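You operate a simulated robot arm through the tools that you are given. There is no shell and no other tool. Be economical: measure what you need, move in short steps, check, and stop when the job is done.

You run a simulated robot arm. Do the job below in one go: nothing can be reset, and whatever is moved stays where it is left.

TASK
Record the beige shell clopping on the wooden tray.
Fine: three clops or more, the take reads good; put the shell back where it was and stop the recording; leave the other shells alone.

The check looks at the end state, three seconds after you hand in, the way a careful person would. Anything else that was tipped, shoved, dropped, spilled or broken makes it a failure.

THE ROBOT
A 7-joint arm with a two-finger parallel gripper, fixed in place. Base frame: the origin is at the foot of the arm, x ahead of it, y to its left, z up; the work surface is at about z = 750. Units: mm, degrees, N and s.
With the tool pointing down near the work surface it reaches from about 200 to 740 mm from the base axis. Its first joint turns from -166.0 to 166.0 degrees. Payload 1.57 kg.
Tool frame: the origin (TCP) lies between the finger pads and is the grasp point; the fingertips stand 30 mm ahead of it; z points along the fingers, y is the line along which they close. The gripper opens to 110 mm. The fingers are 24 mm wide and 12 mm thick; the gripper's body (48 by 112 mm) begins 78 mm behind the TCP.
Orientation is told as [roll, pitch, yaw] about the base's x, y, z axes, in that order, counted from this pose: with the fingers straight down and closing along the base's y, the tool's x points along the base's -x, its y along +y and its z along -z.

THE INTERFACE
- The arm moves only by the tool move_arm. Its argument "plan" is a list of rows, each a list of 7 numbers: the finger opening in mm, from 0 to 110, then the shift along the tool's x, y, z in mm, then the turn, a rotation vector about the tool's x, y, z in rad. In form: [[fingers, x, y, z, rx, ry, rz], ...]. A call has 1 to 12 rows; each row is the pose to reach, as a shift and turn from the pose commanded when the call began, along the tool's axes at that moment. Rows are played at 5 a second. More than 50 mm and 8.6 degrees between two rows, or a gripper value outside its range, and nothing of the call is played. Where a pose cannot be reached the arm comes as near as it can. A force on the tool above 90 N (or 10 N above the force at the start of the call, whichever is more), or a blocked arm, ends the call early, and 0.2 s more pass. Each finger travels about 45 mm/s and halts on what it meets, pressing with about 41 N; the grip force reading is that of the motor and also rises with nothing between the fingers. The clock runs only during rows and for 0.2 s after the last one: add rows that repeat a pose to give the fingers time. It gives the time, the measured TCP pose, the force on the tool (base axes), the opening and the grip force at its end, in the units of the frame above (readings bear some noise).
- Cameras (640 x 400 px; columns grow to the right, rows downward): "scene" is fixed at [49.2, 642.1, 1529.9]; the picture's right is [-0.56, -0.83, 0.00], its down [-0.67, 0.46, -0.59] and it looks along [0.48, -0.33, -0.81] (base axes); focal length 323 px, centre (320, 200). "wrist" rides on the gripper at [-36, 0, -80] in the tool frame; the picture's right is [0.00, -1.00, 0.00], its down [0.97, 0.00, -0.24] and it looks along [0.24, 0.00, 0.97] (tool axes); focal length 218 px, centre (320, 200). There is no depth. A picture from a camera that has moved, and an enlarged one, comes with that camera's place and axes in the base frame and with its lens. The place of the scene camera against the robot may be out by one fixed shift of up to 18 mm in any direction.
- camera(camera): a new picture of that camera. The clock stands still meanwhile.
- move_column(by): slides the trunk up (or, below 0, down) by that many mm; the arm rides with it, the base frame stays. It gives what a move gives, with no picture.
- enlarge(camera, box): a new picture of the part [left, top, right, bottom] of that camera's present view, enlarged. The clock stands still meanwhile.
- hand_in(): hands the job in; it is judged then, once.

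Work in short steps. Places have to be worked out from the pictures, the camera data and where the tool is seen: move nearer, look again, correct. Check each grasp and each placing, and mend what went wrong. You have 120 turns and 64 pictures in all, those below and enlarged ones among them. Open the gripper and draw the arm clear of the work before you hand the job in, unless the task says otherwise; then end with one line.

The tools are called after "Request:" by a JSON object that holds its "op" and its "data". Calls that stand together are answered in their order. move_arm: Moves the arm, as the interface text tells. Its arguments: {"type":"object","properties":{"plan":{"type":"array"}},"required":["plan"]} The other tools are called the same way: move_column (by) slides the trunk up or down; camera (camera) takes a picture; enlarge (camera, box) takes an enlarged picture of a part of a camera's view; hand_in () hands the job in.

At the start:

```text
time: 0.0
ee_pos: [434.4, 346.1, 1075.3]
ee_rot: [0.0, -0.1, -0.1]
ft_force: [0.4, 0.3, 0.0]
gripper_width: 110.1
grasp_force: 0.0
trunk travel left (down, up): [-525.0, 65.0]
```

scene: 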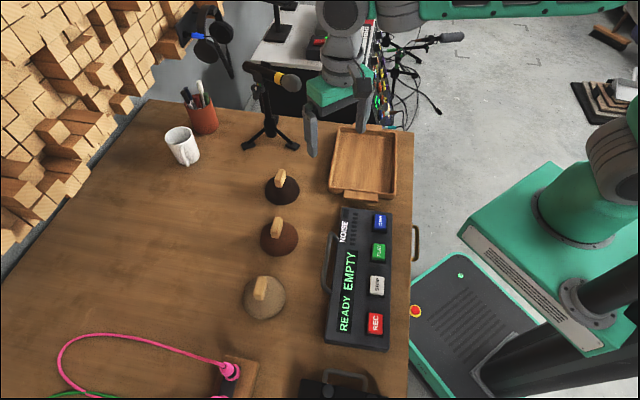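
wrist: 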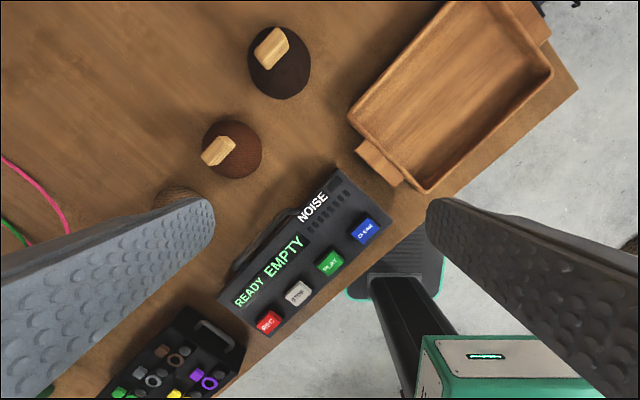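

I'll look closely at the recorder, the shells and the tray first.

Request:
{"op": "enlarge", "data": {"camera": "scene", "box": [220, 200, 420, 400]}}

Request:
{"op": "enlarge", "data": {"camera": "scene", "box": [220, 50, 420, 210]}}

Request:
{"op": "enlarge", "data": {"camera": "wrist", "box": [160, 150, 440, 360]}}

```text
2.00 times, centred on (320, 300) of scene
camera zoom: at [49.2, 642.1, 1529.9], right [-0.56, -0.83, 0.0], down [-0.67, 0.46, -0.59], along [0.48, -0.33, -0.81], focal length 646 px, centre (320, 0)
```

zoom: 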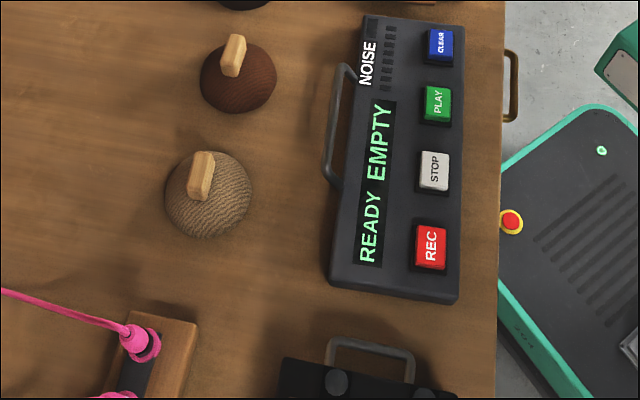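

```text
2.50 times, centred on (320, 130) of scene
camera zoom: at [49.2, 642.1, 1529.9], right [-0.56, -0.83, 0.0], down [-0.67, 0.46, -0.59], along [0.48, -0.33, -0.81], focal length 807 px, centre (320, 375)
```

zoom: 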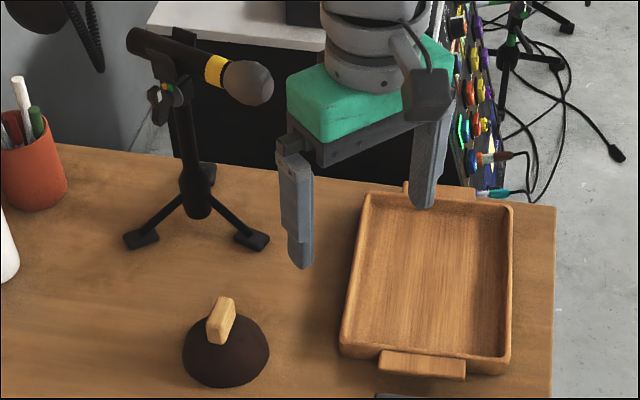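

```text
1.90 times, centred on (300, 255) of wrist
camera zoom: at [471.4, 346.5, 1154.9], right [0.0, -1.0, 0.0], down [-0.97, 0.0, 0.24], along [-0.24, 0.0, -0.97], focal length 416 px, centre (358, 95)
```

zoom: 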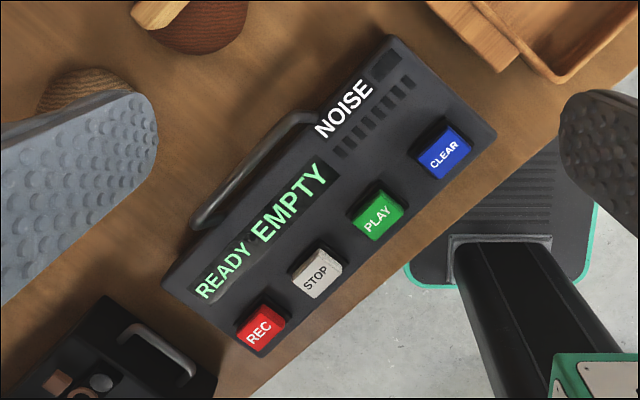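

The recorder reads READY EMPTY. I judge the beige shell's handle to be near (350, 600), so I'll move above it, staying high, to measure with the wrist camera.

Request:
{"op": "move_arm", "data": {"plan": [[110, 11, 36, 17, 0, 0, 0], [110, 22, 72, 34, 0, 0, 0], [110, 33, 108, 51, 0, 0, 0], [110, 44, 144, 68, 0, 0, 0], [110, 55, 180, 85, 0, 0, 0], [110, 66, 216, 102, 0, 0, 0], [110, 77, 250, 120, 0, 0, 0], [110, 77, 250, 120, 0, 0, 0]]}}

Request:
{"op": "camera", "data": {"camera": "wrist"}}

```text
time: 1.8
ee_pos: [357.9, 598.3, 949.4]
ee_rot: [0.0, 0.0, -0.1]
ft_force: [0.3, -0.2, -0.2]
gripper_width: 110.1
grasp_force: 0.1
trunk travel left (down, up): [-525.0, 65.0]
```

```text
58 pictures are left
camera wrist: at [393.8, 598.2, 1031.4], right [0.0, -1.0, 0.0], down [-0.97, 0.0, 0.24], along [-0.24, 0.0, -0.97], focal length 218 px, centre (320, 200)
```

wrist: 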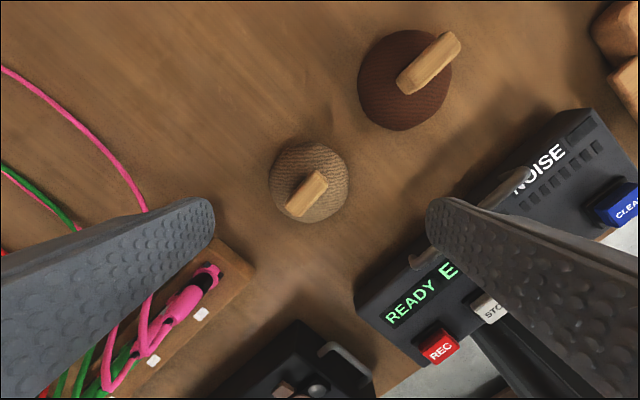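

The shell is in view. I'll enlarge it to get the handle's axis.

Request:
{"op": "enlarge", "data": {"camera": "wrist", "box": [240, 125, 400, 225]}}

Request:
{"op": "enlarge", "data": {"camera": "scene", "box": [225, 260, 305, 330]}}

```text
4.00 times, centred on (320, 175) of wrist
camera zoom: at [393.8, 598.2, 1031.4], right [0.0, -1.0, 0.0], down [-0.97, 0.0, 0.24], along [-0.24, 0.0, -0.97], focal length 873 px, centre (320, 300)
```

zoom: 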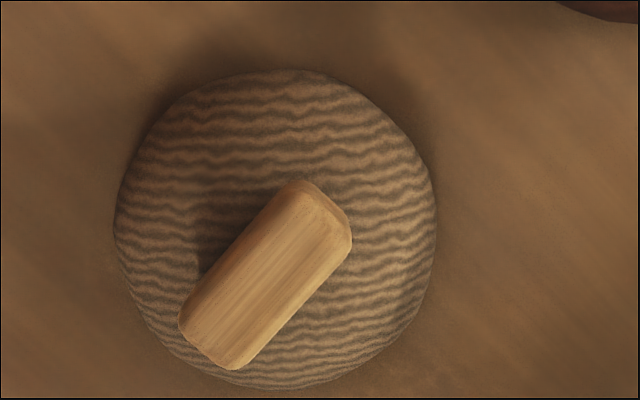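

```text
5.71 times, centred on (265, 295) of scene
camera zoom: at [49.2, 642.1, 1529.9], right [-0.56, -0.83, 0.0], down [-0.67, 0.46, -0.59], along [0.48, -0.33, -0.81], focal length 1844 px, centre (634, -343)
```

zoom: 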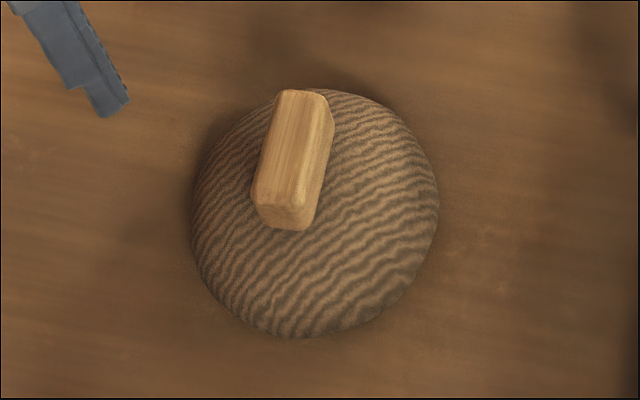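

The handle runs at about -39° in the base frame, with its centre near (350, 612) and its top at z of about 825–845. I'll turn the gripper so it closes across the handle, come down to about z = 905, and look again.

Request:
{"op": "move_arm", "data": {"plan": [[110, 2, 3, 9, 0, 0, 0.136], [110, 3, 6, 18, 0, 0, 0.272], [110, 5, 9, 27, 0, 0, 0.408], [110, 6, 12, 36, 0, 0, 0.544], [110, 8, 14, 45, 0, 0, 0.68], [110, 8, 14, 45, 0, 0, 0.68]]}}

Request:
{"op": "camera", "data": {"camera": "wrist"}}

Request:
{"op": "camera", "data": {"camera": "scene"}}

```text
time: 3.2
ee_pos: [350.9, 611.8, 910.5]
ee_rot: [0.0, 0.0, -39.0]
ft_force: [-0.8, 0.5, -0.2]
gripper_width: 110.2
grasp_force: 0.1
trunk travel left (down, up): [-525.0, 65.0]
```

```text
55 pictures are left
camera wrist: at [378.1, 588.5, 989.5], right [-0.63, -0.78, 0.0], down [-0.75, 0.61, 0.24], along [-0.19, 0.15, -0.97], focal length 218 px, centre (320, 200)
```

wrist: 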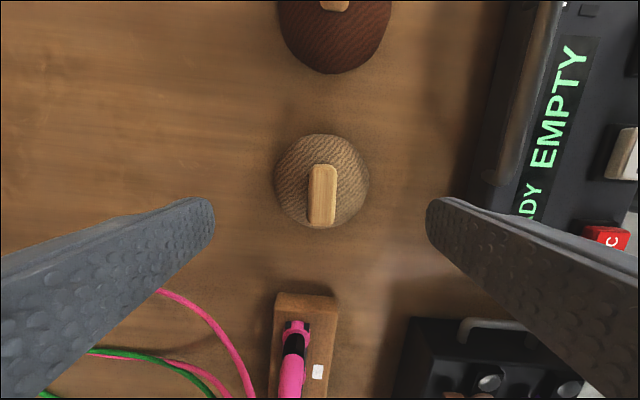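

```text
54 pictures are left
```

scene: 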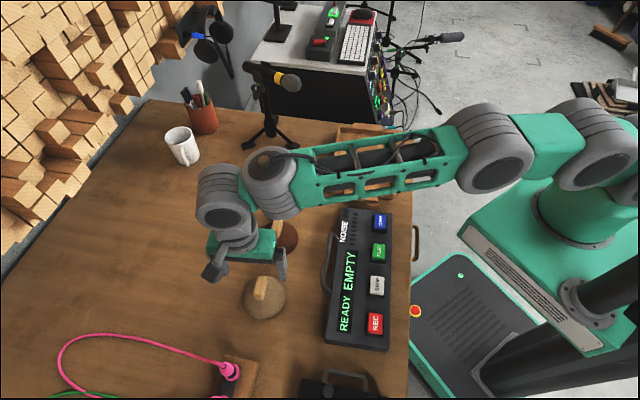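

The handle is nearly aligned; it leans about 3° more. I'll correct that and come down halfway, then judge its height.

Request:
{"op": "move_arm", "data": {"plan": [[110, 0, -2, 25, 0, 0, 0.03], [110, 0, -2, 45, 0, 0, 0.055], [110, 0, -2, 45, 0, 0, 0.055]]}}

Request:
{"op": "camera", "data": {"camera": "wrist"}}

Request:
{"op": "enlarge", "data": {"camera": "scene", "box": [185, 220, 345, 330]}}

```text
time: 4.0
ee_pos: [348.5, 609.0, 864.0]
ee_rot: [0.0, 0.0, -42.1]
ft_force: [-0.1, -0.5, -0.2]
gripper_width: 110.2
grasp_force: 0.0
trunk travel left (down, up): [-525.0, 65.0]
```

```text
53 pictures are left
camera wrist: at [376.2, 585.3, 944.5], right [-0.67, -0.74, 0.0], down [-0.72, 0.65, 0.24], along [-0.18, 0.16, -0.97], focal length 218 px, centre (320, 200)
```

wrist: 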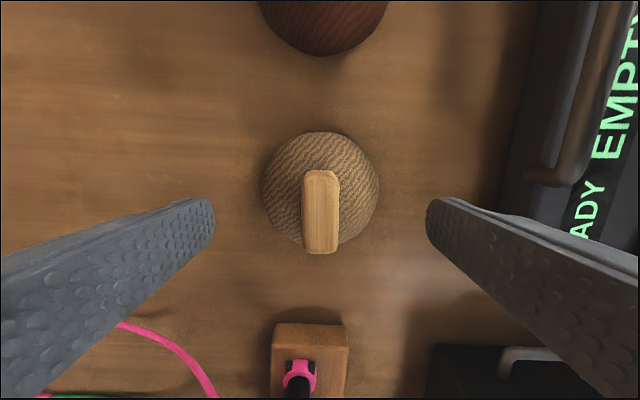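

```text
3.64 times, centred on (265, 275) of scene
camera zoom: at [49.2, 642.1, 1529.9], right [-0.56, -0.83, 0.0], down [-0.67, 0.46, -0.59], along [0.48, -0.33, -0.81], focal length 1174 px, centre (520, -73)
```

zoom: 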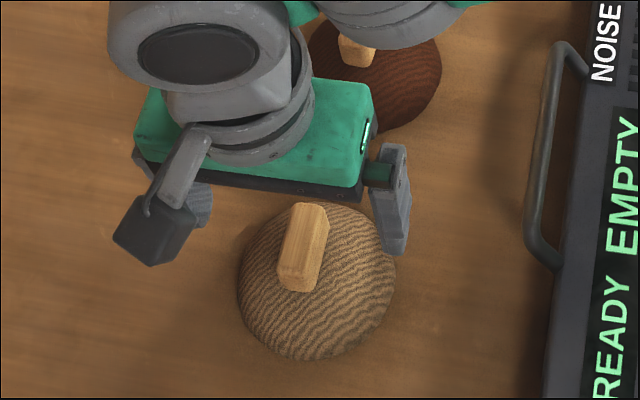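

The handle is aligned and centred, with its top at z of about 805–825. I'll come down with the fingers open until the tips are near z = 804, then look.

Request:
{"op": "move_arm", "data": {"plan": [[110, 3, 0, 15, 0, 0, 0], [110, 3, -0.5, 30, 0, 0, 0], [110, 3, -0.5, 30, 0, 0, 0]]}}

Request:
{"op": "camera", "data": {"camera": "wrist"}}

Request:
{"op": "enlarge", "data": {"camera": "scene", "box": [185, 220, 345, 330]}}

```text
time: 4.8
ee_pos: [346.4, 610.4, 834.7]
ee_rot: [0.0, 0.0, -42.1]
ft_force: [0.1, 1.1, -1.3]
gripper_width: 110.0
grasp_force: 0.1
trunk travel left (down, up): [-525.0, 65.0]
```

```text
51 pictures are left
camera wrist: at [374.7, 586.4, 914.0], right [-0.67, -0.74, 0.0], down [-0.72, 0.65, 0.24], along [-0.18, 0.16, -0.97], focal length 218 px, centre (320, 200)
```

wrist: 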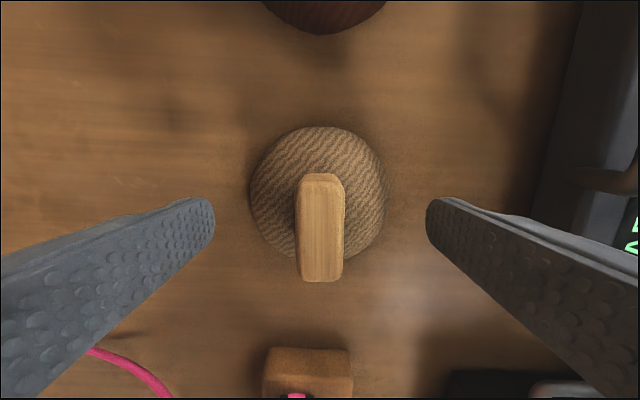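

```text
3.64 times, centred on (265, 275) of scene
camera zoom: at [49.2, 642.1, 1529.9], right [-0.56, -0.83, 0.0], down [-0.67, 0.46, -0.59], along [0.48, -0.33, -0.81], focal length 1174 px, centre (520, -73)
```

zoom: 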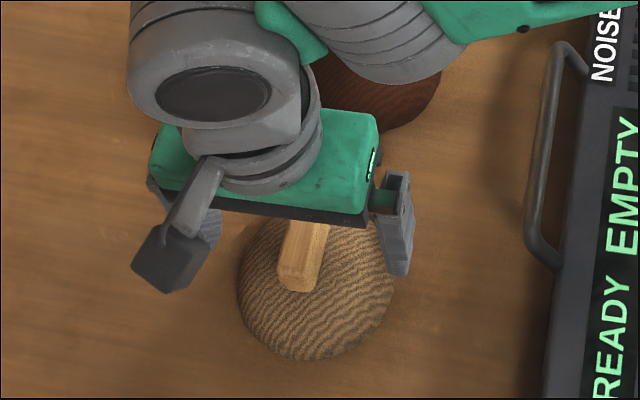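

The handle top is at about z = 816, and grasping at this pose minus about 5 mm will work. Before recording I'll measure the buttons: rise, close the fingers, and move over to the recorder.

Request:
{"op": "move_arm", "data": {"plan": [[110, 0, 0, -40, 0, 0, 0], [110, 0, 0, -80, 0, 0, 0], [60, 4, -35, -100, 0, 0, 0], [0, 8, -70, -110, 0, 0, 0], [0, 12, -105, -110, 0, 0, 0], [0, 16, -140, -110, 0, 0, 0], [0, 20, -175, -110, 0, 0, 0], [0, 24, -210, -110, 0, 0, 0], [0, 27, -245, -110, 0, 0, 0], [0, 27, -245, -110, 0, 0, 0]]}}

Request:
{"op": "camera", "data": {"camera": "wrist"}}

Request:
{"op": "camera", "data": {"camera": "scene"}}

```text
time: 7.0
ee_pos: [161.7, 446.8, 943.9]
ee_rot: [0.0, -0.1, -42.1]
ft_force: [0.4, -0.4, 0.2]
gripper_width: 0.0
grasp_force: 21.3
trunk travel left (down, up): [-525.0, 65.0]
```

```text
49 pictures are left
camera wrist: at [188.9, 421.8, 1023.5], right [-0.67, -0.74, 0.0], down [-0.72, 0.65, 0.24], along [-0.18, 0.16, -0.97], focal length 218 px, centre (320, 200)
```

wrist: 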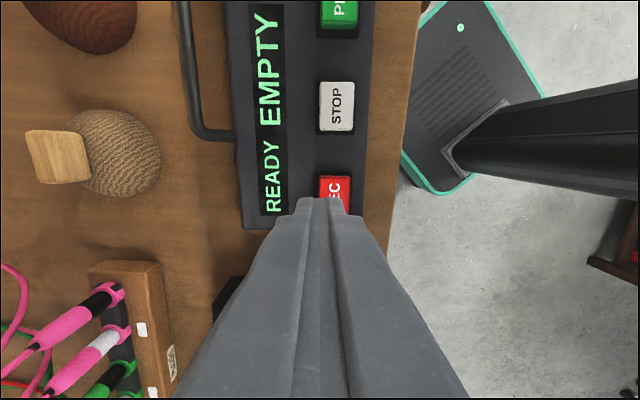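

```text
48 pictures are left
```

scene: 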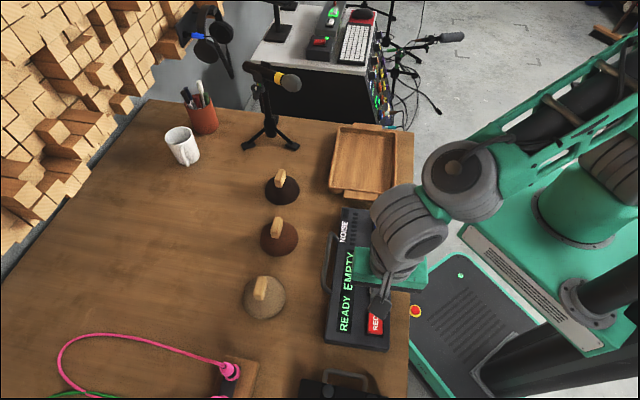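

Triangulating the two wrist views puts STOP at about (205, 385) and REC at about (138, 443), with tops near z = 805. I'll move over REC, a little above it.

Request:
{"op": "move_arm", "data": {"plan": [[0, 8, -9, 35, 0, 0, 0], [0, 15.5, -17.5, 65, 0, 0, 0], [0, 15.5, -17.5, 92, 0, 0, 0], [0, 15.5, -17.5, 92, 0, 0, 0]]}}

Request:
{"op": "enlarge", "data": {"camera": "scene", "box": [315, 250, 435, 350]}}

Request:
{"op": "camera", "data": {"camera": "wrist"}}

```text
time: 8.0
ee_pos: [140.9, 445.6, 852.0]
ee_rot: [-0.1, 0.0, -42.1]
ft_force: [0.3, 0.4, 0.9]
gripper_width: 0.2
grasp_force: 21.2
trunk travel left (down, up): [-525.0, 65.0]
```

```text
4.00 times, centred on (375, 300) of scene
camera zoom: at [49.2, 642.1, 1529.9], right [-0.56, -0.83, 0.0], down [-0.67, 0.46, -0.59], along [0.48, -0.33, -0.81], focal length 1291 px, centre (100, -200)
```

zoom: 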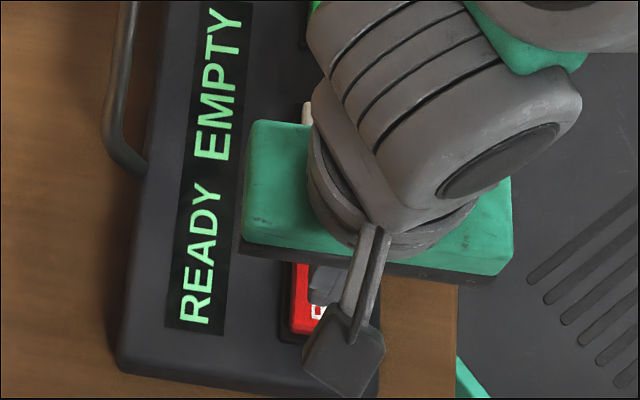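

```text
46 pictures are left
camera wrist: at [166.7, 421.1, 932.6], right [-0.67, -0.74, 0.0], down [-0.72, 0.65, 0.24], along [-0.18, 0.16, -0.97], focal length 218 px, centre (320, 200)
```

wrist: 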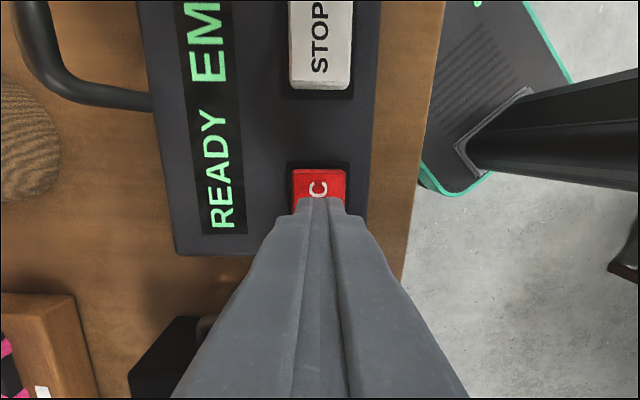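

The fingertips are over REC. I'll press down in small steps.

Request:
{"op": "move_arm", "data": {"plan": [[0, 0, 0, 8, 0, 0, 0], [0, 0, 0, 14, 0, 0, 0], [0, 0, 0, 17, 0, 0, 0], [0, 0, 0, 19, 0, 0, 0]]}}

Request:
{"op": "camera", "data": {"camera": "wrist"}}

```text
time: 9.0
ee_pos: [139.6, 444.4, 835.7]
ee_rot: [0.2, 0.0, -42.1]
ft_force: [0.9, -0.1, 1.3]
gripper_width: 0.4
grasp_force: 21.5
trunk travel left (down, up): [-525.0, 65.0]
```

```text
45 pictures are left
camera wrist: at [166.3, 420.6, 913.9], right [-0.67, -0.74, 0.0], down [-0.72, 0.65, 0.24], along [-0.18, 0.16, -0.97], focal length 218 px, centre (320, 200)
```

wrist: 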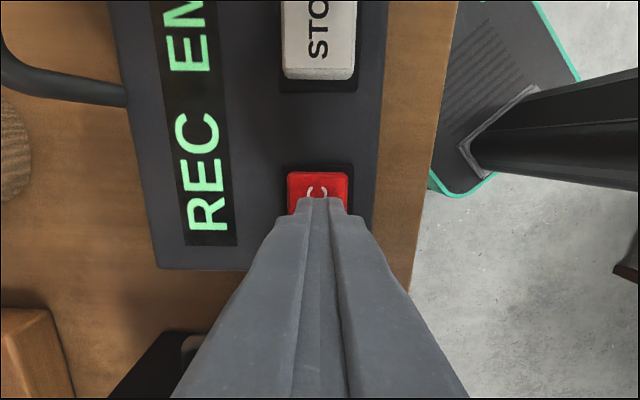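

The display now reads REC. I'll rise gently and go back above the shell with the fingers open.

Request:
{"op": "move_arm", "data": {"plan": [[0, 0, 0, -20, 0, 0, 0], [0, 0, 0, -60, 0, 0, 0], [0, -4, 35, -90, 0, 0, 0], [30, -10, 75, -100, 0, 0, 0], [70, -16, 115, -100, 0, 0, 0], [110, -22, 150, -100, 0, 0, 0], [110, -29, 190, -100, 0, 0, 0], [110, -36, 230, -95, 0, 0, 0], [110, -42.5, 262.5, -75, 0, 0, 0], [110, -42.5, 262.5, -45, 0, 0, 0], [110, -42.5, 262.5, -45, 0, 0, 0]]}}

Request:
{"op": "camera", "data": {"camera": "wrist"}}

Request:
{"op": "camera", "data": {"camera": "scene"}}

```text
time: 11.4
ee_pos: [345.5, 610.4, 879.6]
ee_rot: [-0.1, 0.0, -42.0]
ft_force: [0.7, -0.2, 0.7]
gripper_width: 110.3
grasp_force: 0.0
trunk travel left (down, up): [-525.0, 65.0]
```

```text
44 pictures are left
camera wrist: at [372.7, 585.8, 959.9], right [-0.67, -0.74, 0.0], down [-0.72, 0.65, 0.24], along [-0.18, 0.16, -0.97], focal length 218 px, centre (320, 200)
```

wrist: 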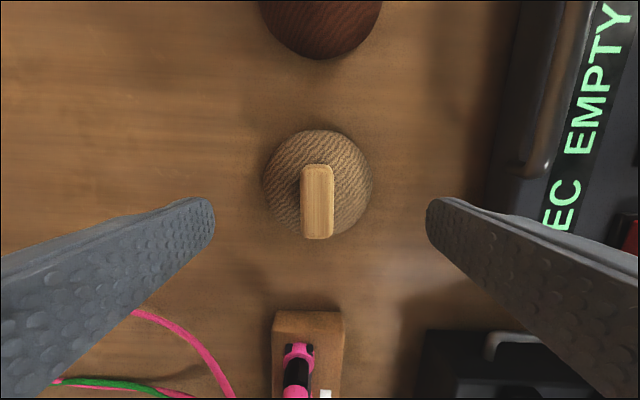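

```text
43 pictures are left
```

scene: 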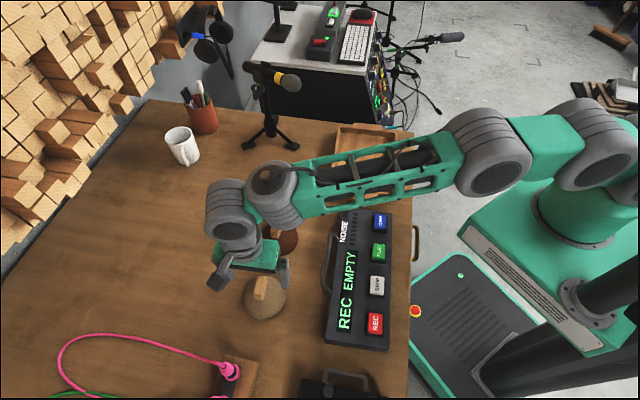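

The shell is right under the gripper. I'll descend about 50 mm and close on the handle.

Request:
{"op": "move_arm", "data": {"plan": [[110, 0, 1.5, 20, 0, 0, 0], [110, 0, 1.5, 40, 0, 0, 0], [110, 0, 1.5, 50, 0, 0, 0], [60, 0, 1.5, 50, 0, 0, 0], [40, 0, 1.5, 50, 0, 0, 0], [30, 0, 1.5, 50, 0, 0, 0], [10, 0, 1.5, 50, 0, 0, 0], [10, 0, 1.5, 50, 0, 0, 0], [10, 0, 1.5, 50, 0, 0, 0]]}}

Request:
{"op": "camera", "data": {"camera": "wrist"}}

Request:
{"op": "enlarge", "data": {"camera": "scene", "box": [185, 220, 345, 330]}}

```text
time: 13.4
ee_pos: [345.4, 611.7, 829.1]
ee_rot: [0.1, 0.0, -42.0]
ft_force: [0.2, 0.6, 0.7]
gripper_width: 21.6
grasp_force: 18.0
trunk travel left (down, up): [-525.0, 65.0]
```

```text
42 pictures are left
camera wrist: at [373.4, 587.1, 909.4], right [-0.67, -0.74, 0.0], down [-0.72, 0.65, 0.24], along [-0.18, 0.16, -0.97], focal length 218 px, centre (320, 200)
```

wrist: 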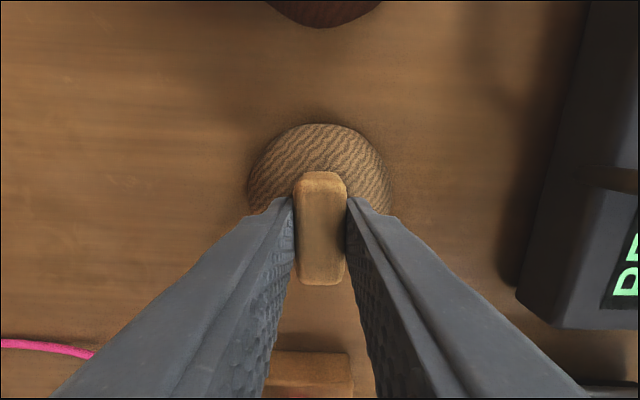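

```text
3.64 times, centred on (265, 275) of scene
camera zoom: at [49.2, 642.1, 1529.9], right [-0.56, -0.83, 0.0], down [-0.67, 0.46, -0.59], along [0.48, -0.33, -0.81], focal length 1174 px, centre (520, -73)
```

zoom: 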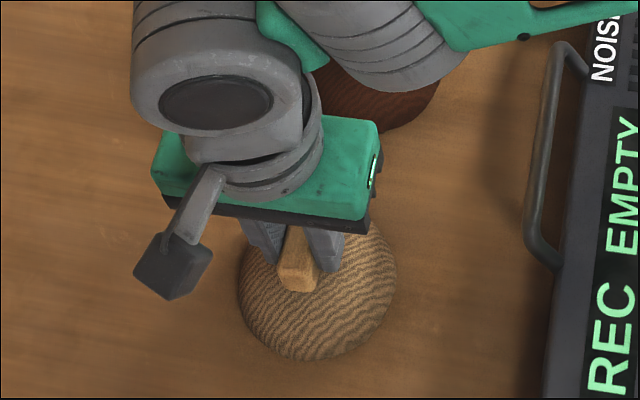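

The handle is gripped at 21.6 mm. I'll lift 40 mm and check.

Request:
{"op": "move_arm", "data": {"plan": [[0, 0, 0, -5, 0, 0, 0], [0, 0, 0, -20, 0, 0, 0], [0, 0, 0, -40, 0, 0, 0], [0, 0, 0, -40, 0, 0, 0]]}}

Request:
{"op": "enlarge", "data": {"camera": "scene", "box": [185, 200, 395, 330]}}

```text
time: 14.4
ee_pos: [347.0, 612.0, 869.1]
ee_rot: [0.0, 0.0, -42.0]
ft_force: [-0.7, -1.0, -1.7]
gripper_width: 21.3
grasp_force: 35.0
trunk travel left (down, up): [-525.0, 65.0]
```

```text
3.05 times, centred on (290, 265) of scene
camera zoom: at [49.2, 642.1, 1529.9], right [-0.56, -0.83, 0.0], down [-0.67, 0.46, -0.59], along [0.48, -0.33, -0.81], focal length 984 px, centre (411, 2)
```

zoom: 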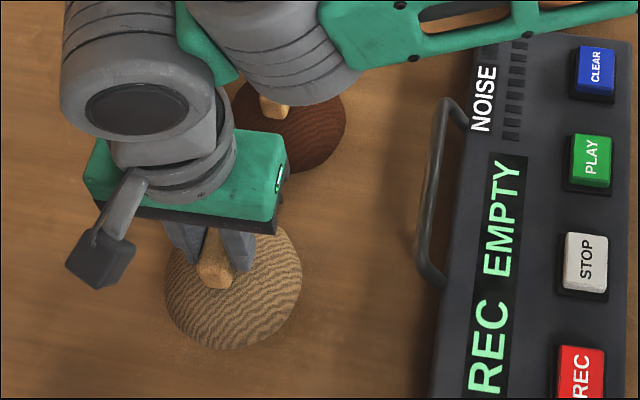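

The shell is held securely. I'll carry it high over the others toward the tray.

Request:
{"op": "move_arm", "data": {"plan": [[0, -10, -5, -40, 0, 0, 0], [0, -50, -23, -65, 0, 0, 0], [0, -90, -42, -80, 0, 0, 0], [0, -130, -60, -80, 0, 0, 0], [0, -170, -79, -80, 0, 0, 0], [0, -210, -97, -80, 0, 0, 0], [0, -250, -116, -80, 0, 0, 0], [0, -290, -134, -80, 0, 0, 0], [0, -330, -153, -80, 0, 0, 0], [0, -370, -172, -80, 0, 0, 0], [0, -405, -188, -80, 0, 0, 0], [0, -405, -188, -80, 0, 0, 0]]}}

Request:
{"op": "camera", "data": {"camera": "wrist"}}

Request:
{"op": "camera", "data": {"camera": "scene"}}

```text
refused: row 2 steps farther than a row can; nothing moved
```

```text
39 pictures are left
camera wrist: at [374.1, 587.8, 948.9], right [-0.67, -0.74, 0.0], down [-0.72, 0.65, 0.24], along [-0.18, 0.16, -0.97], focal length 218 px, centre (320, 200)
```

wrist: 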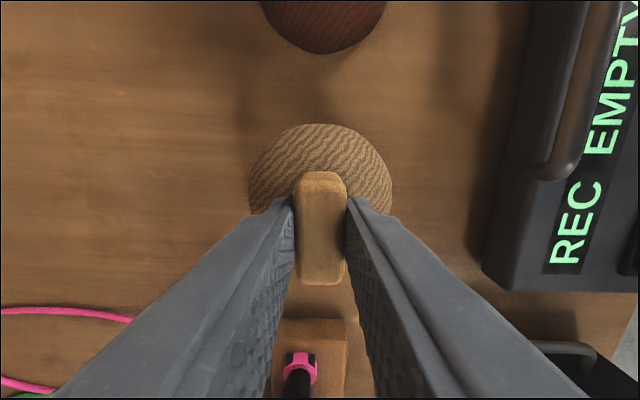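

```text
38 pictures are left
```

scene: 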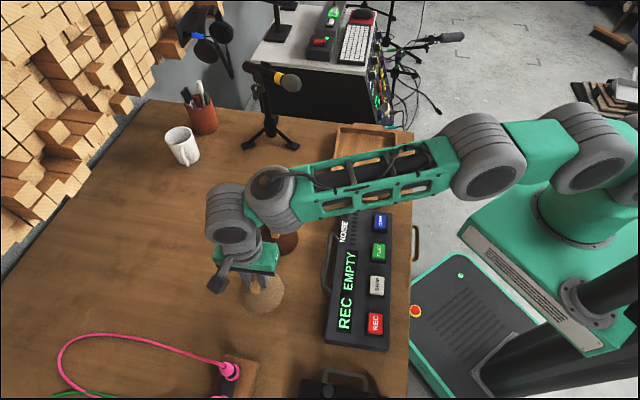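

One row was too long and nothing moved. I'll send it again with smaller steps.

Request:
{"op": "move_arm", "data": {"plan": [[0, 0, 0, -40, 0, 0, 0], [0, -30, -14, -70, 0, 0, 0], [0, -70, -32, -80, 0, 0, 0], [0, -110, -51, -80, 0, 0, 0], [0, -150, -70, -80, 0, 0, 0], [0, -190, -88, -80, 0, 0, 0], [0, -230, -107, -80, 0, 0, 0], [0, -270, -125, -80, 0, 0, 0], [0, -310, -144, -80, 0, 0, 0], [0, -350, -162, -80, 0, 0, 0], [0, -390, -181, -80, 0, 0, 0], [0, -390, -181, -80, 0, 0, 0]]}}

Request:
{"op": "camera", "data": {"camera": "wrist"}}

Request:
{"op": "camera", "data": {"camera": "scene"}}

```text
time: 17.0
ee_pos: [516.6, 217.3, 950.0]
ee_rot: [0.0, 0.0, -42.1]
ft_force: [0.5, -0.8, -1.5]
gripper_width: 21.4
grasp_force: 34.3
trunk travel left (down, up): [-525.0, 65.0]
```

```text
37 pictures are left
camera wrist: at [543.5, 192.7, 1030.2], right [-0.67, -0.74, 0.0], down [-0.72, 0.65, 0.24], along [-0.18, 0.16, -0.97], focal length 218 px, centre (320, 200)
```

wrist: 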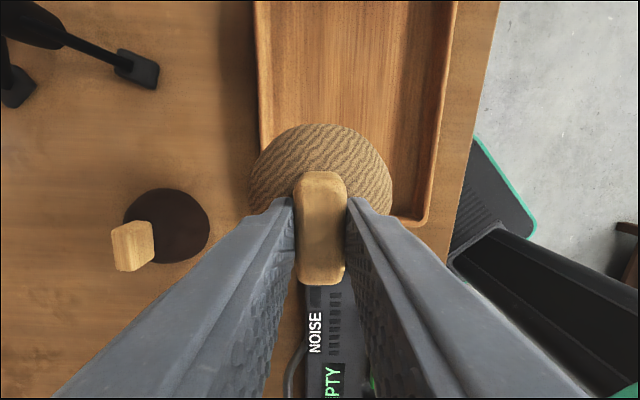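

```text
36 pictures are left
```

scene: 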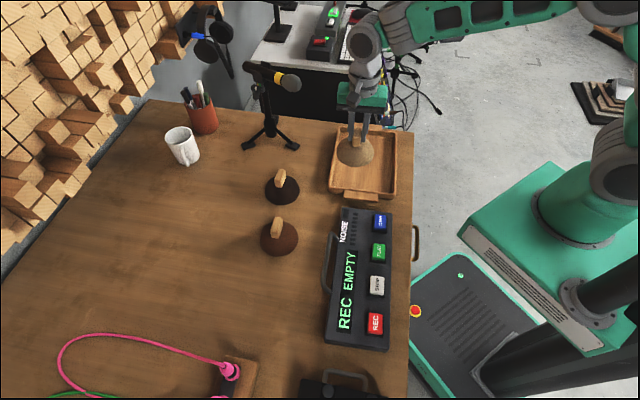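

The tray's inner centre is about (-85, -36) from here in tool axes. I'll move over it, lower to about 30 mm above its floor, and check.

Request:
{"op": "move_arm", "data": {"plan": [[0, -35, -15, 0, 0, 0, 0], [0, -70, -30, 0, 0, 0, 0], [0, -85, -36, 20, 0, 0, 0], [0, -85, -36, 50, 0, 0, 0], [0, -85, -36, 75, 0, 0, 0], [0, -85, -36, 75, 0, 0, 0]]}}

Request:
{"op": "camera", "data": {"camera": "wrist"}}

Request:
{"op": "enlarge", "data": {"camera": "scene", "box": [280, 60, 440, 220]}}

```text
time: 18.4
ee_pos: [556.0, 133.3, 873.2]
ee_rot: [0.0, 0.0, -42.0]
ft_force: [-0.5, 0.0, -0.7]
gripper_width: 21.1
grasp_force: 34.7
trunk travel left (down, up): [-525.0, 65.0]
```

```text
35 pictures are left
camera wrist: at [583.3, 108.5, 953.5], right [-0.67, -0.74, 0.0], down [-0.72, 0.65, 0.24], along [-0.18, 0.16, -0.97], focal length 218 px, centre (320, 200)
```

wrist: 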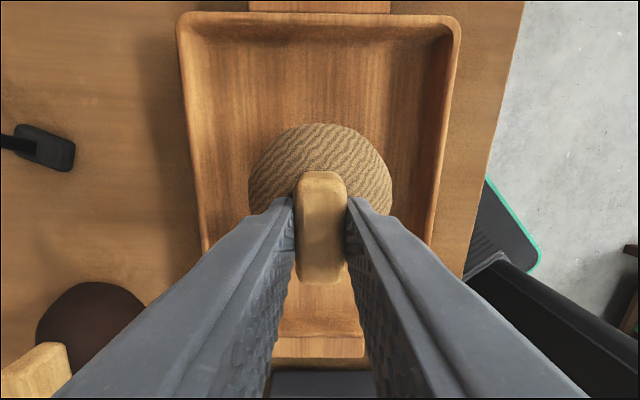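

```text
2.50 times, centred on (360, 140) of scene
camera zoom: at [49.2, 642.1, 1529.9], right [-0.56, -0.83, 0.0], down [-0.67, 0.46, -0.59], along [0.48, -0.33, -0.81], focal length 807 px, centre (220, 350)
```

zoom: 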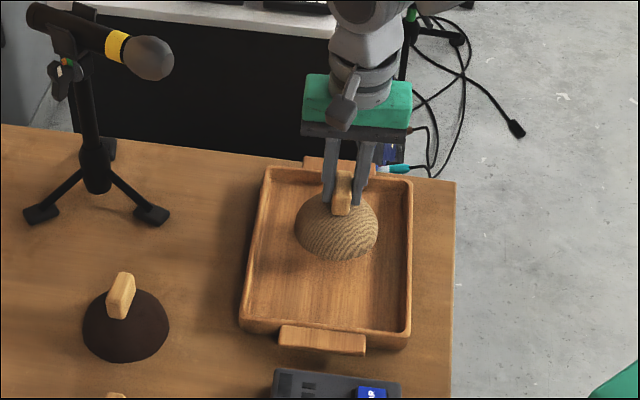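

It's centred over the tray. I'll lower slowly to find the floor by force.

Request:
{"op": "move_arm", "data": {"plan": [[0, 0, 0, 15, 0, 0, 0], [0, 0, 0, 25, 0, 0, 0], [0, 0, 0, 30, 0, 0, 0], [0, 0, 0, 33, 0, 0, 0]]}}

```text
time: 19.4
ee_pos: [554.1, 132.4, 840.6]
ee_rot: [0.0, -0.1, -42.1]
ft_force: [-0.5, 0.0, -1.4]
gripper_width: 21.3
grasp_force: 34.4
trunk travel left (down, up): [-525.0, 65.0]
```

There's no contact yet at TCP z = 840.6. I'll go a little further.

Request:
{"op": "move_arm", "data": {"plan": [[0, 0, 0, 2, 0, 0, 0], [0, 0, 0, 4, 0, 0, 0]]}}

```text
time: 20.0
ee_pos: [554.9, 132.0, 837.0]
ee_rot: [-0.1, 0.1, -42.1]
ft_force: [-0.1, -0.5, 2.5]
gripper_width: 21.3
grasp_force: 34.3
trunk travel left (down, up): [-525.0, 65.0]
```

Contact is at TCP z of about 837. I'll do one moderate clop: up 30 mm and back down in one row, then read the display.

Request:
{"op": "move_arm", "data": {"plan": [[0, 0, 0, -15, 0, 0, 0], [0, 0, 0, -30, 0, 0, 0], [0, 0, 0, -30, 0, 0, 0], [0, 0, 0, 1, 0, 0, 0]]}}

Request:
{"op": "enlarge", "data": {"camera": "scene", "box": [300, 100, 440, 360]}}

```text
time: 21.0
ee_pos: [553.4, 131.7, 837.9]
ee_rot: [0.0, -0.1, -42.1]
ft_force: [0.6, -0.1, 1.5]
gripper_width: 21.5
grasp_force: 34.2
trunk travel left (down, up): [-525.0, 65.0]
```

```text
1.54 times, centred on (370, 230) of scene
camera zoom: at [49.2, 642.1, 1529.9], right [-0.56, -0.83, 0.0], down [-0.67, 0.46, -0.59], along [0.48, -0.33, -0.81], focal length 497 px, centre (243, 154)
```

zoom: 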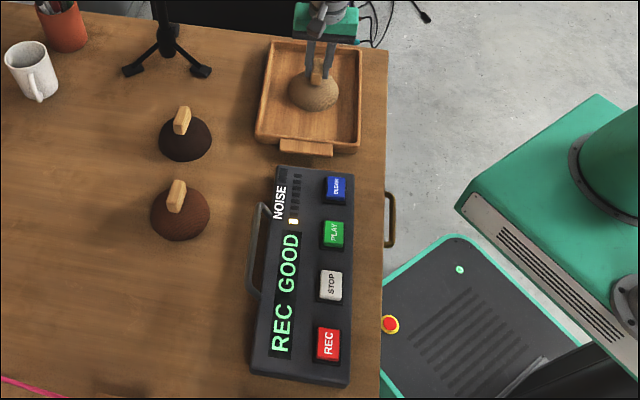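

The display reads REC GOOD. I'll repeat the same clop three times so the count is safe.

Request:
{"op": "move_arm", "data": {"plan": [[0, 0, 0, -16, 0, 0, 0], [0, 0, 0, -31, 0, 0, 0], [0, 0, 0, -31, 0, 0, 0], [0, 0, 0, 0, 0, 0, 0], [0, 0, 0, 0, 0, 0, 0], [0, 0, 0, -16, 0, 0, 0], [0, 0, 0, -31, 0, 0, 0], [0, 0, 0, -31, 0, 0, 0], [0, 0, 0, 0, 0, 0, 0], [0, 0, 0, 0, 0, 0, 0]]}}

Request:
{"op": "enlarge", "data": {"camera": "scene", "box": [310, 190, 430, 350]}}

```text
time: 23.2
ee_pos: [553.8, 130.9, 838.0]
ee_rot: [0.2, -0.1, -42.0]
ft_force: [0.0, 1.9, 11.0]
gripper_width: 21.2
grasp_force: 34.7
trunk travel left (down, up): [-525.0, 65.0]
```

```text
2.50 times, centred on (370, 270) of scene
camera zoom: at [49.2, 642.1, 1529.9], right [-0.56, -0.83, 0.0], down [-0.67, 0.46, -0.59], along [0.48, -0.33, -0.81], focal length 807 px, centre (195, 25)
```

zoom: 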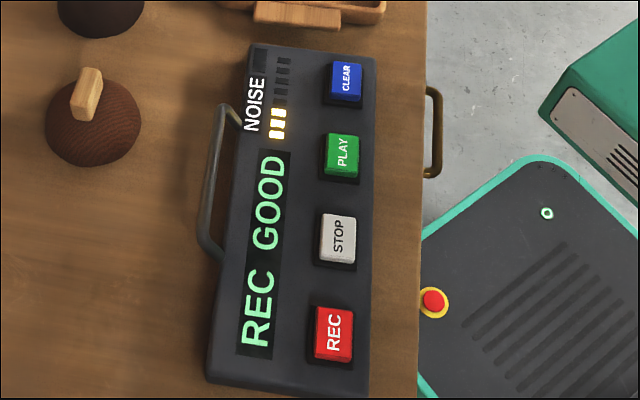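

Still GOOD, with three segments lit. I'll lift off and check whether the meter decays (a level) or stays (a count).

Request:
{"op": "move_arm", "data": {"plan": [[0, 0, 0, -15, 0, 0, 0], [0, 0, 0, -31, 0, 0, 0], [0, 0, 0, -31, 0, 0, 0]]}}

Request:
{"op": "enlarge", "data": {"camera": "scene", "box": [310, 190, 430, 350]}}

```text
time: 24.0
ee_pos: [552.8, 131.3, 867.4]
ee_rot: [0.1, 0.0, -42.1]
ft_force: [-0.6, -0.1, -0.8]
gripper_width: 21.0
grasp_force: 33.9
trunk travel left (down, up): [-525.0, 65.0]
```

```text
2.50 times, centred on (370, 270) of scene
camera zoom: at [49.2, 642.1, 1529.9], right [-0.56, -0.83, 0.0], down [-0.67, 0.46, -0.59], along [0.48, -0.33, -0.81], focal length 807 px, centre (195, 25)
```

zoom: 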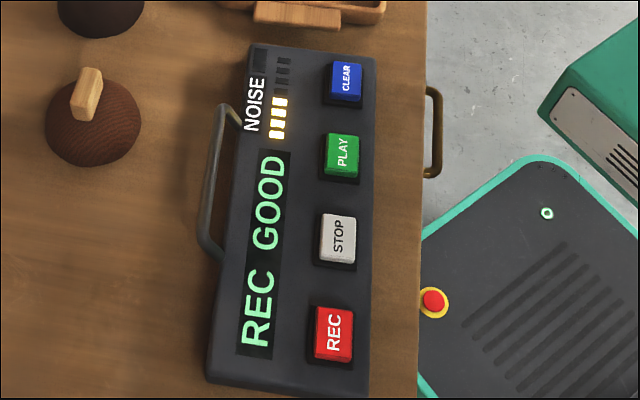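

The meter climbed to 4 of 8 without a new hit, so it may be filling with time at roughly 1 per second. To protect the take I'll set the shell down softly in the tray, release it, and go straight to STOP. I'll return the shell to its place afterwards.

Request:
{"op": "move_arm", "data": {"plan": [[0, 0, 0, 19, 0, 0, 0], [0, 0, 0, 31, 0, 0, 0], [50, 0, 0, 31, 0, 0, 0], [50, 0, 0, 31, 0, 0, 0], [50, 0, 0, -8, 0, 0, 0], [50, 30, -3, -25, 0, 0, 0], [0, 76, -8, -25, 0, 0, 0], [0, 122, -13, -25, 0, 0, 0], [0, 168, -18, -25, 0, 0, 0], [0, 214, -23, -25, 0, 0, 0], [0, 260, -28, -25, 0, 0, 0], [0, 306, -33, -25, 0, 0, 0]]}}

Request:
{"op": "camera", "data": {"camera": "scene"}}

Request:
{"op": "camera", "data": {"camera": "wrist"}}

```text
time: 26.6
ee_pos: [304.4, 313.7, 893.1]
ee_rot: [0.0, 0.1, -42.1]
ft_force: [-0.2, -0.7, 1.3]
gripper_width: 0.1
grasp_force: 21.3
trunk travel left (down, up): [-525.0, 65.0]
```

```text
30 pictures are left
```

scene: 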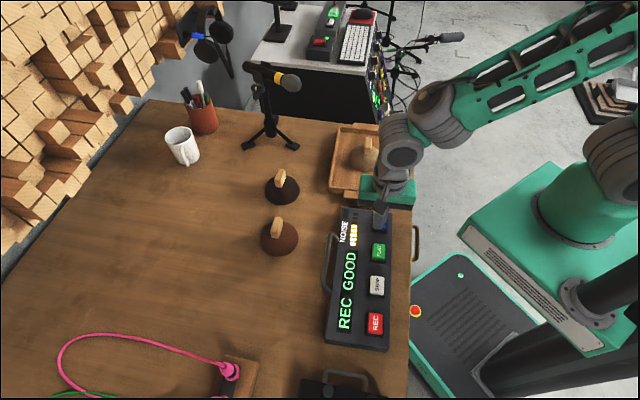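

```text
29 pictures are left
camera wrist: at [331.2, 290.0, 973.0], right [-0.67, -0.74, 0.0], down [-0.72, 0.65, 0.24], along [-0.18, 0.16, -0.97], focal length 218 px, centre (320, 200)
```

wrist: 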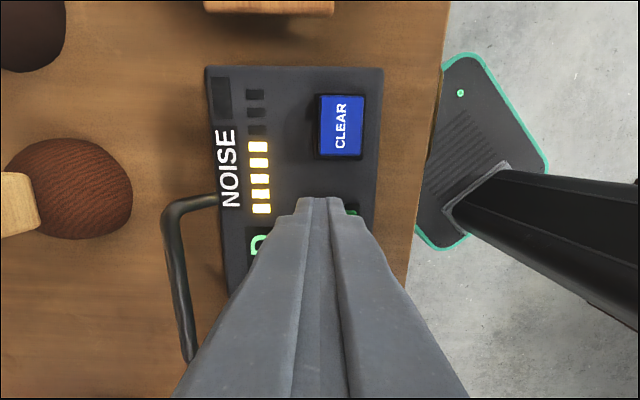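

Five of the 8 segments are lit and it still reads GOOD. I'll move to STOP and press it.

Request:
{"op": "move_arm", "data": {"plan": [[0, 46, -5, 0, 0, 0, 0], [0, 90, -10, 5, 0, 0, 0], [0, 123.5, -14, 25, 0, 0, 0], [0, 123.5, -14, 45, 0, 0, 0], [0, 123.5, -14, 54, 0, 0, 0], [0, 123.5, -14, 57.5, 0, 0, 0], [0, 123.5, -14, 57.5, 0, 0, 0]]}}

Request:
{"op": "camera", "data": {"camera": "wrist"}}

Request:
{"op": "enlarge", "data": {"camera": "scene", "box": [310, 190, 430, 350]}}

```text
time: 28.2
ee_pos: [203.7, 385.2, 835.2]
ee_rot: [0.0, -0.1, -42.1]
ft_force: [0.0, -0.8, 2.5]
gripper_width: 0.0
grasp_force: 21.5
trunk travel left (down, up): [-525.0, 65.0]
```

```text
28 pictures are left
camera wrist: at [230.9, 362.0, 914.1], right [-0.67, -0.74, 0.0], down [-0.72, 0.65, 0.24], along [-0.18, 0.16, -0.97], focal length 218 px, centre (320, 200)
```

wrist: 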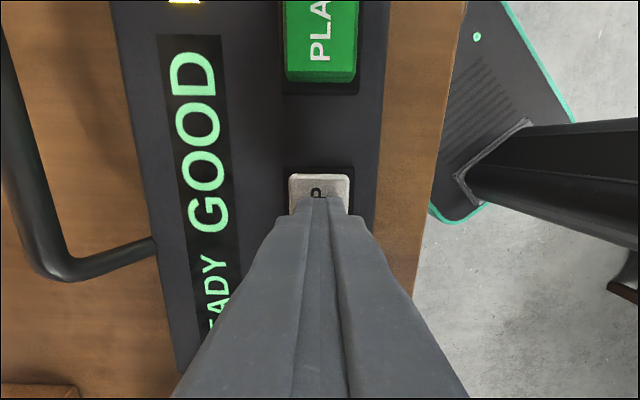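

```text
2.50 times, centred on (370, 270) of scene
camera zoom: at [49.2, 642.1, 1529.9], right [-0.56, -0.83, 0.0], down [-0.67, 0.46, -0.59], along [0.48, -0.33, -0.81], focal length 807 px, centre (195, 25)
```

zoom: 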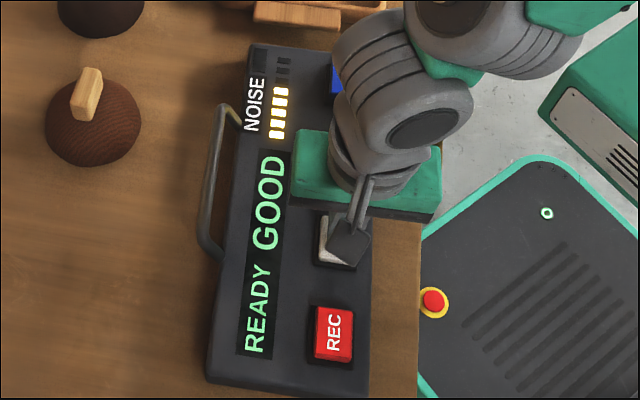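

The display reads READY GOOD, so the take is stopped. I'll rise and go back above the shell in the tray.

Request:
{"op": "move_arm", "data": {"plan": [[0, 0, 0, -25, 0, 0, 0], [0, 0, 0, -60, 0, 0, 0], [0, -46, 5, -70, 0, 0, 0], [0, -92, 10, -75, 0, 0, 0], [40, -138, 15, -75, 0, 0, 0], [70, -184, 20, -75, 0, 0, 0], [70, -230, 25, -75, 0, 0, 0], [70, -276, 30, -75, 0, 0, 0], [70, -322, 35, -75, 0, 0, 0], [70, -368, 40, -75, 0, 0, 0], [70, -412, 45, -75, 0, 0, 0], [70, -429.5, 47, -75, 0, 0, 0]]}}

Request:
{"op": "camera", "data": {"camera": "wrist"}}

```text
time: 30.8
ee_pos: [556.0, 131.6, 908.5]
ee_rot: [0.1, 0.0, -42.0]
ft_force: [0.1, -0.1, 0.4]
gripper_width: 70.1
grasp_force: 0.1
trunk travel left (down, up): [-525.0, 65.0]
```

```text
26 pictures are left
camera wrist: at [582.7, 107.6, 988.7], right [-0.67, -0.74, 0.0], down [-0.72, 0.65, 0.24], along [-0.18, 0.16, -0.97], focal length 218 px, centre (320, 200)
```

wrist: 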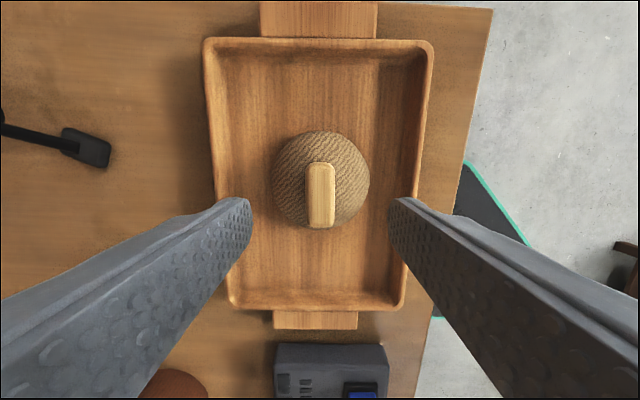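

The shell sits upright where I released it. I'll descend to the same pose and grip it.

Request:
{"op": "move_arm", "data": {"plan": [[70, 0, 0, 30, 0, 0, 0], [70, 0, 0, 55, 0, 0, 0], [70, 0, 0, 73, 0, 0, 0], [40, 0, 0, 73, 0, 0, 0], [10, 0, 0, 73, 0, 0, 0], [0, 0, 0, 73, 0, 0, 0], [0, 0, 0, 73, 0, 0, 0], [0, 0, 0, 63, 0, 0, 0], [0, 0, 0, 40, 0, 0, 0], [0, 0, 0, 0, 0, 0, 0], [0, 0, 0, -40, 0, 0, 0], [0, 0, 0, -40, 0, 0, 0]]}}

Request:
{"op": "camera", "data": {"camera": "wrist"}}

```text
time: 33.4
ee_pos: [554.4, 131.3, 947.4]
ee_rot: [0.1, 0.0, -42.1]
ft_force: [-0.2, 0.3, -1.5]
gripper_width: 21.0
grasp_force: 35.0
trunk travel left (down, up): [-525.0, 65.0]
```

```text
25 pictures are left
camera wrist: at [582.3, 107.4, 1027.2], right [-0.67, -0.74, 0.0], down [-0.72, 0.65, 0.24], along [-0.18, 0.16, -0.97], focal length 218 px, centre (320, 200)
```

wrist: 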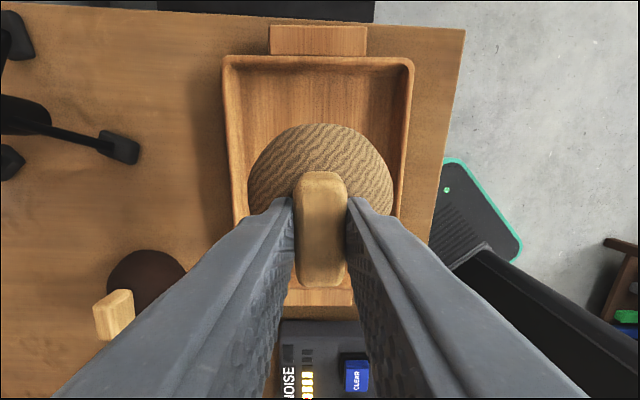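

The shell is held again. I'll carry it back the same way to above its original spot.

Request:
{"op": "move_arm", "data": {"plan": [[0, 42.5, 19.4, 0, 0, 0, 0], [0, 85, 38.8, 0, 0, 0, 0], [0, 127.5, 58.2, 0, 0, 0, 0], [0, 170, 77.6, 0, 0, 0, 0], [0, 212.5, 97, 0, 0, 0, 0], [0, 255, 116.4, 0, 0, 0, 0], [0, 297.5, 135.8, 0, 0, 0, 0], [0, 340, 155.2, 0, 0, 0, 0], [0, 382.5, 174.6, 0, 0, 0, 0], [0, 425, 194, 0, 0, 0, 0], [0, 464, 212, 0, 0, 0, 0], [0, 475, 217, 10, 0, 0, 0]]}}

Request:
{"op": "move_arm", "data": {"plan": [[0, 0, 0, 40, 0, 0, 0], [0, 0, 0, 75, 0, 0, 0], [0, 0, 0, 95, 0, 0, 0], [0, 0, 0, 103, 0, 0, 0], [0, 0, 0, 103, 0, 0, 0]]}}

Request:
{"op": "camera", "data": {"camera": "wrist"}}

Request:
{"op": "enlarge", "data": {"camera": "scene", "box": [185, 220, 345, 330]}}

```text
time: 36.0
ee_pos: [346.7, 614.8, 938.5]
ee_rot: [0.0, -0.1, -42.1]
ft_force: [0.1, -0.7, -1.5]
gripper_width: 21.0
grasp_force: 34.0
trunk travel left (down, up): [-525.0, 65.0]
```

```text
time: 37.2
ee_pos: [346.4, 613.8, 835.4]
ee_rot: [0.1, 0.0, -42.1]
ft_force: [-0.4, 0.7, -0.3]
gripper_width: 20.9
grasp_force: 33.8
trunk travel left (down, up): [-525.0, 65.0]
```

```text
24 pictures are left
camera wrist: at [373.5, 589.0, 915.8], right [-0.67, -0.74, 0.0], down [-0.72, 0.65, 0.24], along [-0.18, 0.16, -0.97], focal length 218 px, centre (320, 200)
```

wrist: 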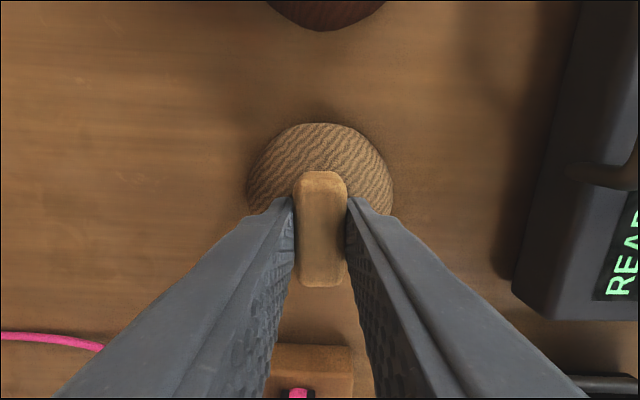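

```text
3.64 times, centred on (265, 275) of scene
camera zoom: at [49.2, 642.1, 1529.9], right [-0.56, -0.83, 0.0], down [-0.67, 0.46, -0.59], along [0.48, -0.33, -0.81], focal length 1174 px, centre (520, -73)
```

zoom: 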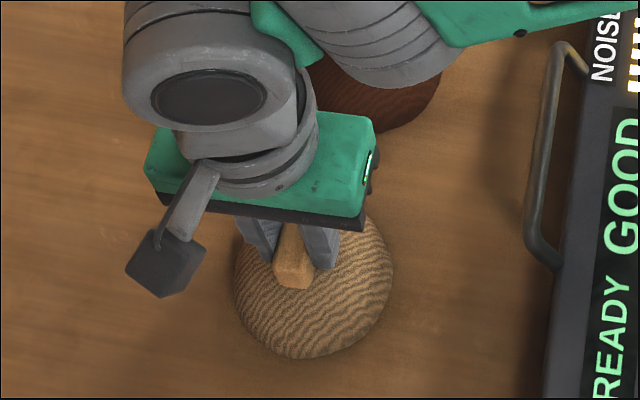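

I'm about 3 mm off laterally and 6 mm above the table. I'll correct sideways and then set the shell down softly.

Request:
{"op": "move_arm", "data": {"plan": [[0, -0.5, -2.7, 0, 0, 0, 0], [0, -0.5, -2.7, 3, 0, 0, 0], [0, -0.5, -2.7, 5, 0, 0, 0], [0, -0.5, -2.7, 6, 0, 0, 0], [0, -0.5, -2.7, 6, 0, 0, 0]]}}

Request:
{"op": "enlarge", "data": {"camera": "scene", "box": [185, 220, 345, 330]}}

```text
time: 38.4
ee_pos: [345.8, 610.2, 829.6]
ee_rot: [0.0, 0.0, -42.1]
ft_force: [-0.6, -0.6, -0.8]
gripper_width: 21.2
grasp_force: 34.3
trunk travel left (down, up): [-525.0, 65.0]
```

```text
3.64 times, centred on (265, 275) of scene
camera zoom: at [49.2, 642.1, 1529.9], right [-0.56, -0.83, 0.0], down [-0.67, 0.46, -0.59], along [0.48, -0.33, -0.81], focal length 1174 px, centre (520, -73)
```

zoom: 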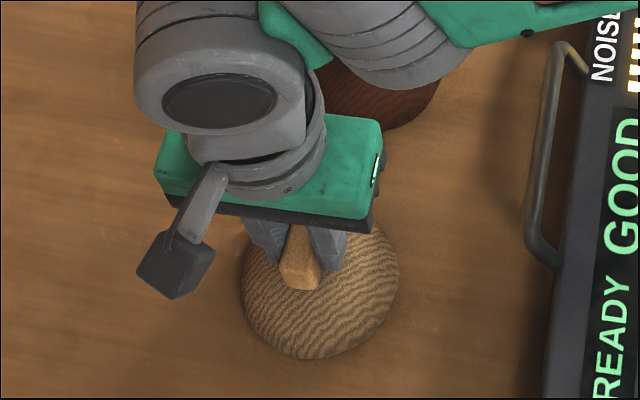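

It overshot by about 1.5 mm. I'll shift back a little and lower until it touches.

Request:
{"op": "move_arm", "data": {"plan": [[0, 0, 1.5, 0, 0, 0, 0], [0, 0, 1.5, 0.7, 0, 0, 0], [0, 0, 1.5, 1.4, 0, 0, 0], [0, 0, 1.5, 1.4, 0, 0, 0]]}}

```text
time: 39.4
ee_pos: [346.2, 611.3, 829.3]
ee_rot: [0.0, -0.1, -42.1]
ft_force: [-0.1, 0.1, -1.8]
gripper_width: 21.0
grasp_force: 34.5
trunk travel left (down, up): [-525.0, 65.0]
```

Still no contact. I'll go down another 1–2 mm.

Request:
{"op": "move_arm", "data": {"plan": [[0, 0, 0, 0.8, 0, 0, 0], [0, 0, 0, 1.5, 0, 0, 0], [0, 0, 0, 1.5, 0, 0, 0]]}}

```text
time: 40.2
ee_pos: [346.8, 610.0, 827.8]
ee_rot: [0.0, -0.1, -42.1]
ft_force: [-0.7, -1.0, 2.4]
gripper_width: 21.3
grasp_force: 34.1
trunk travel left (down, up): [-525.0, 65.0]
```

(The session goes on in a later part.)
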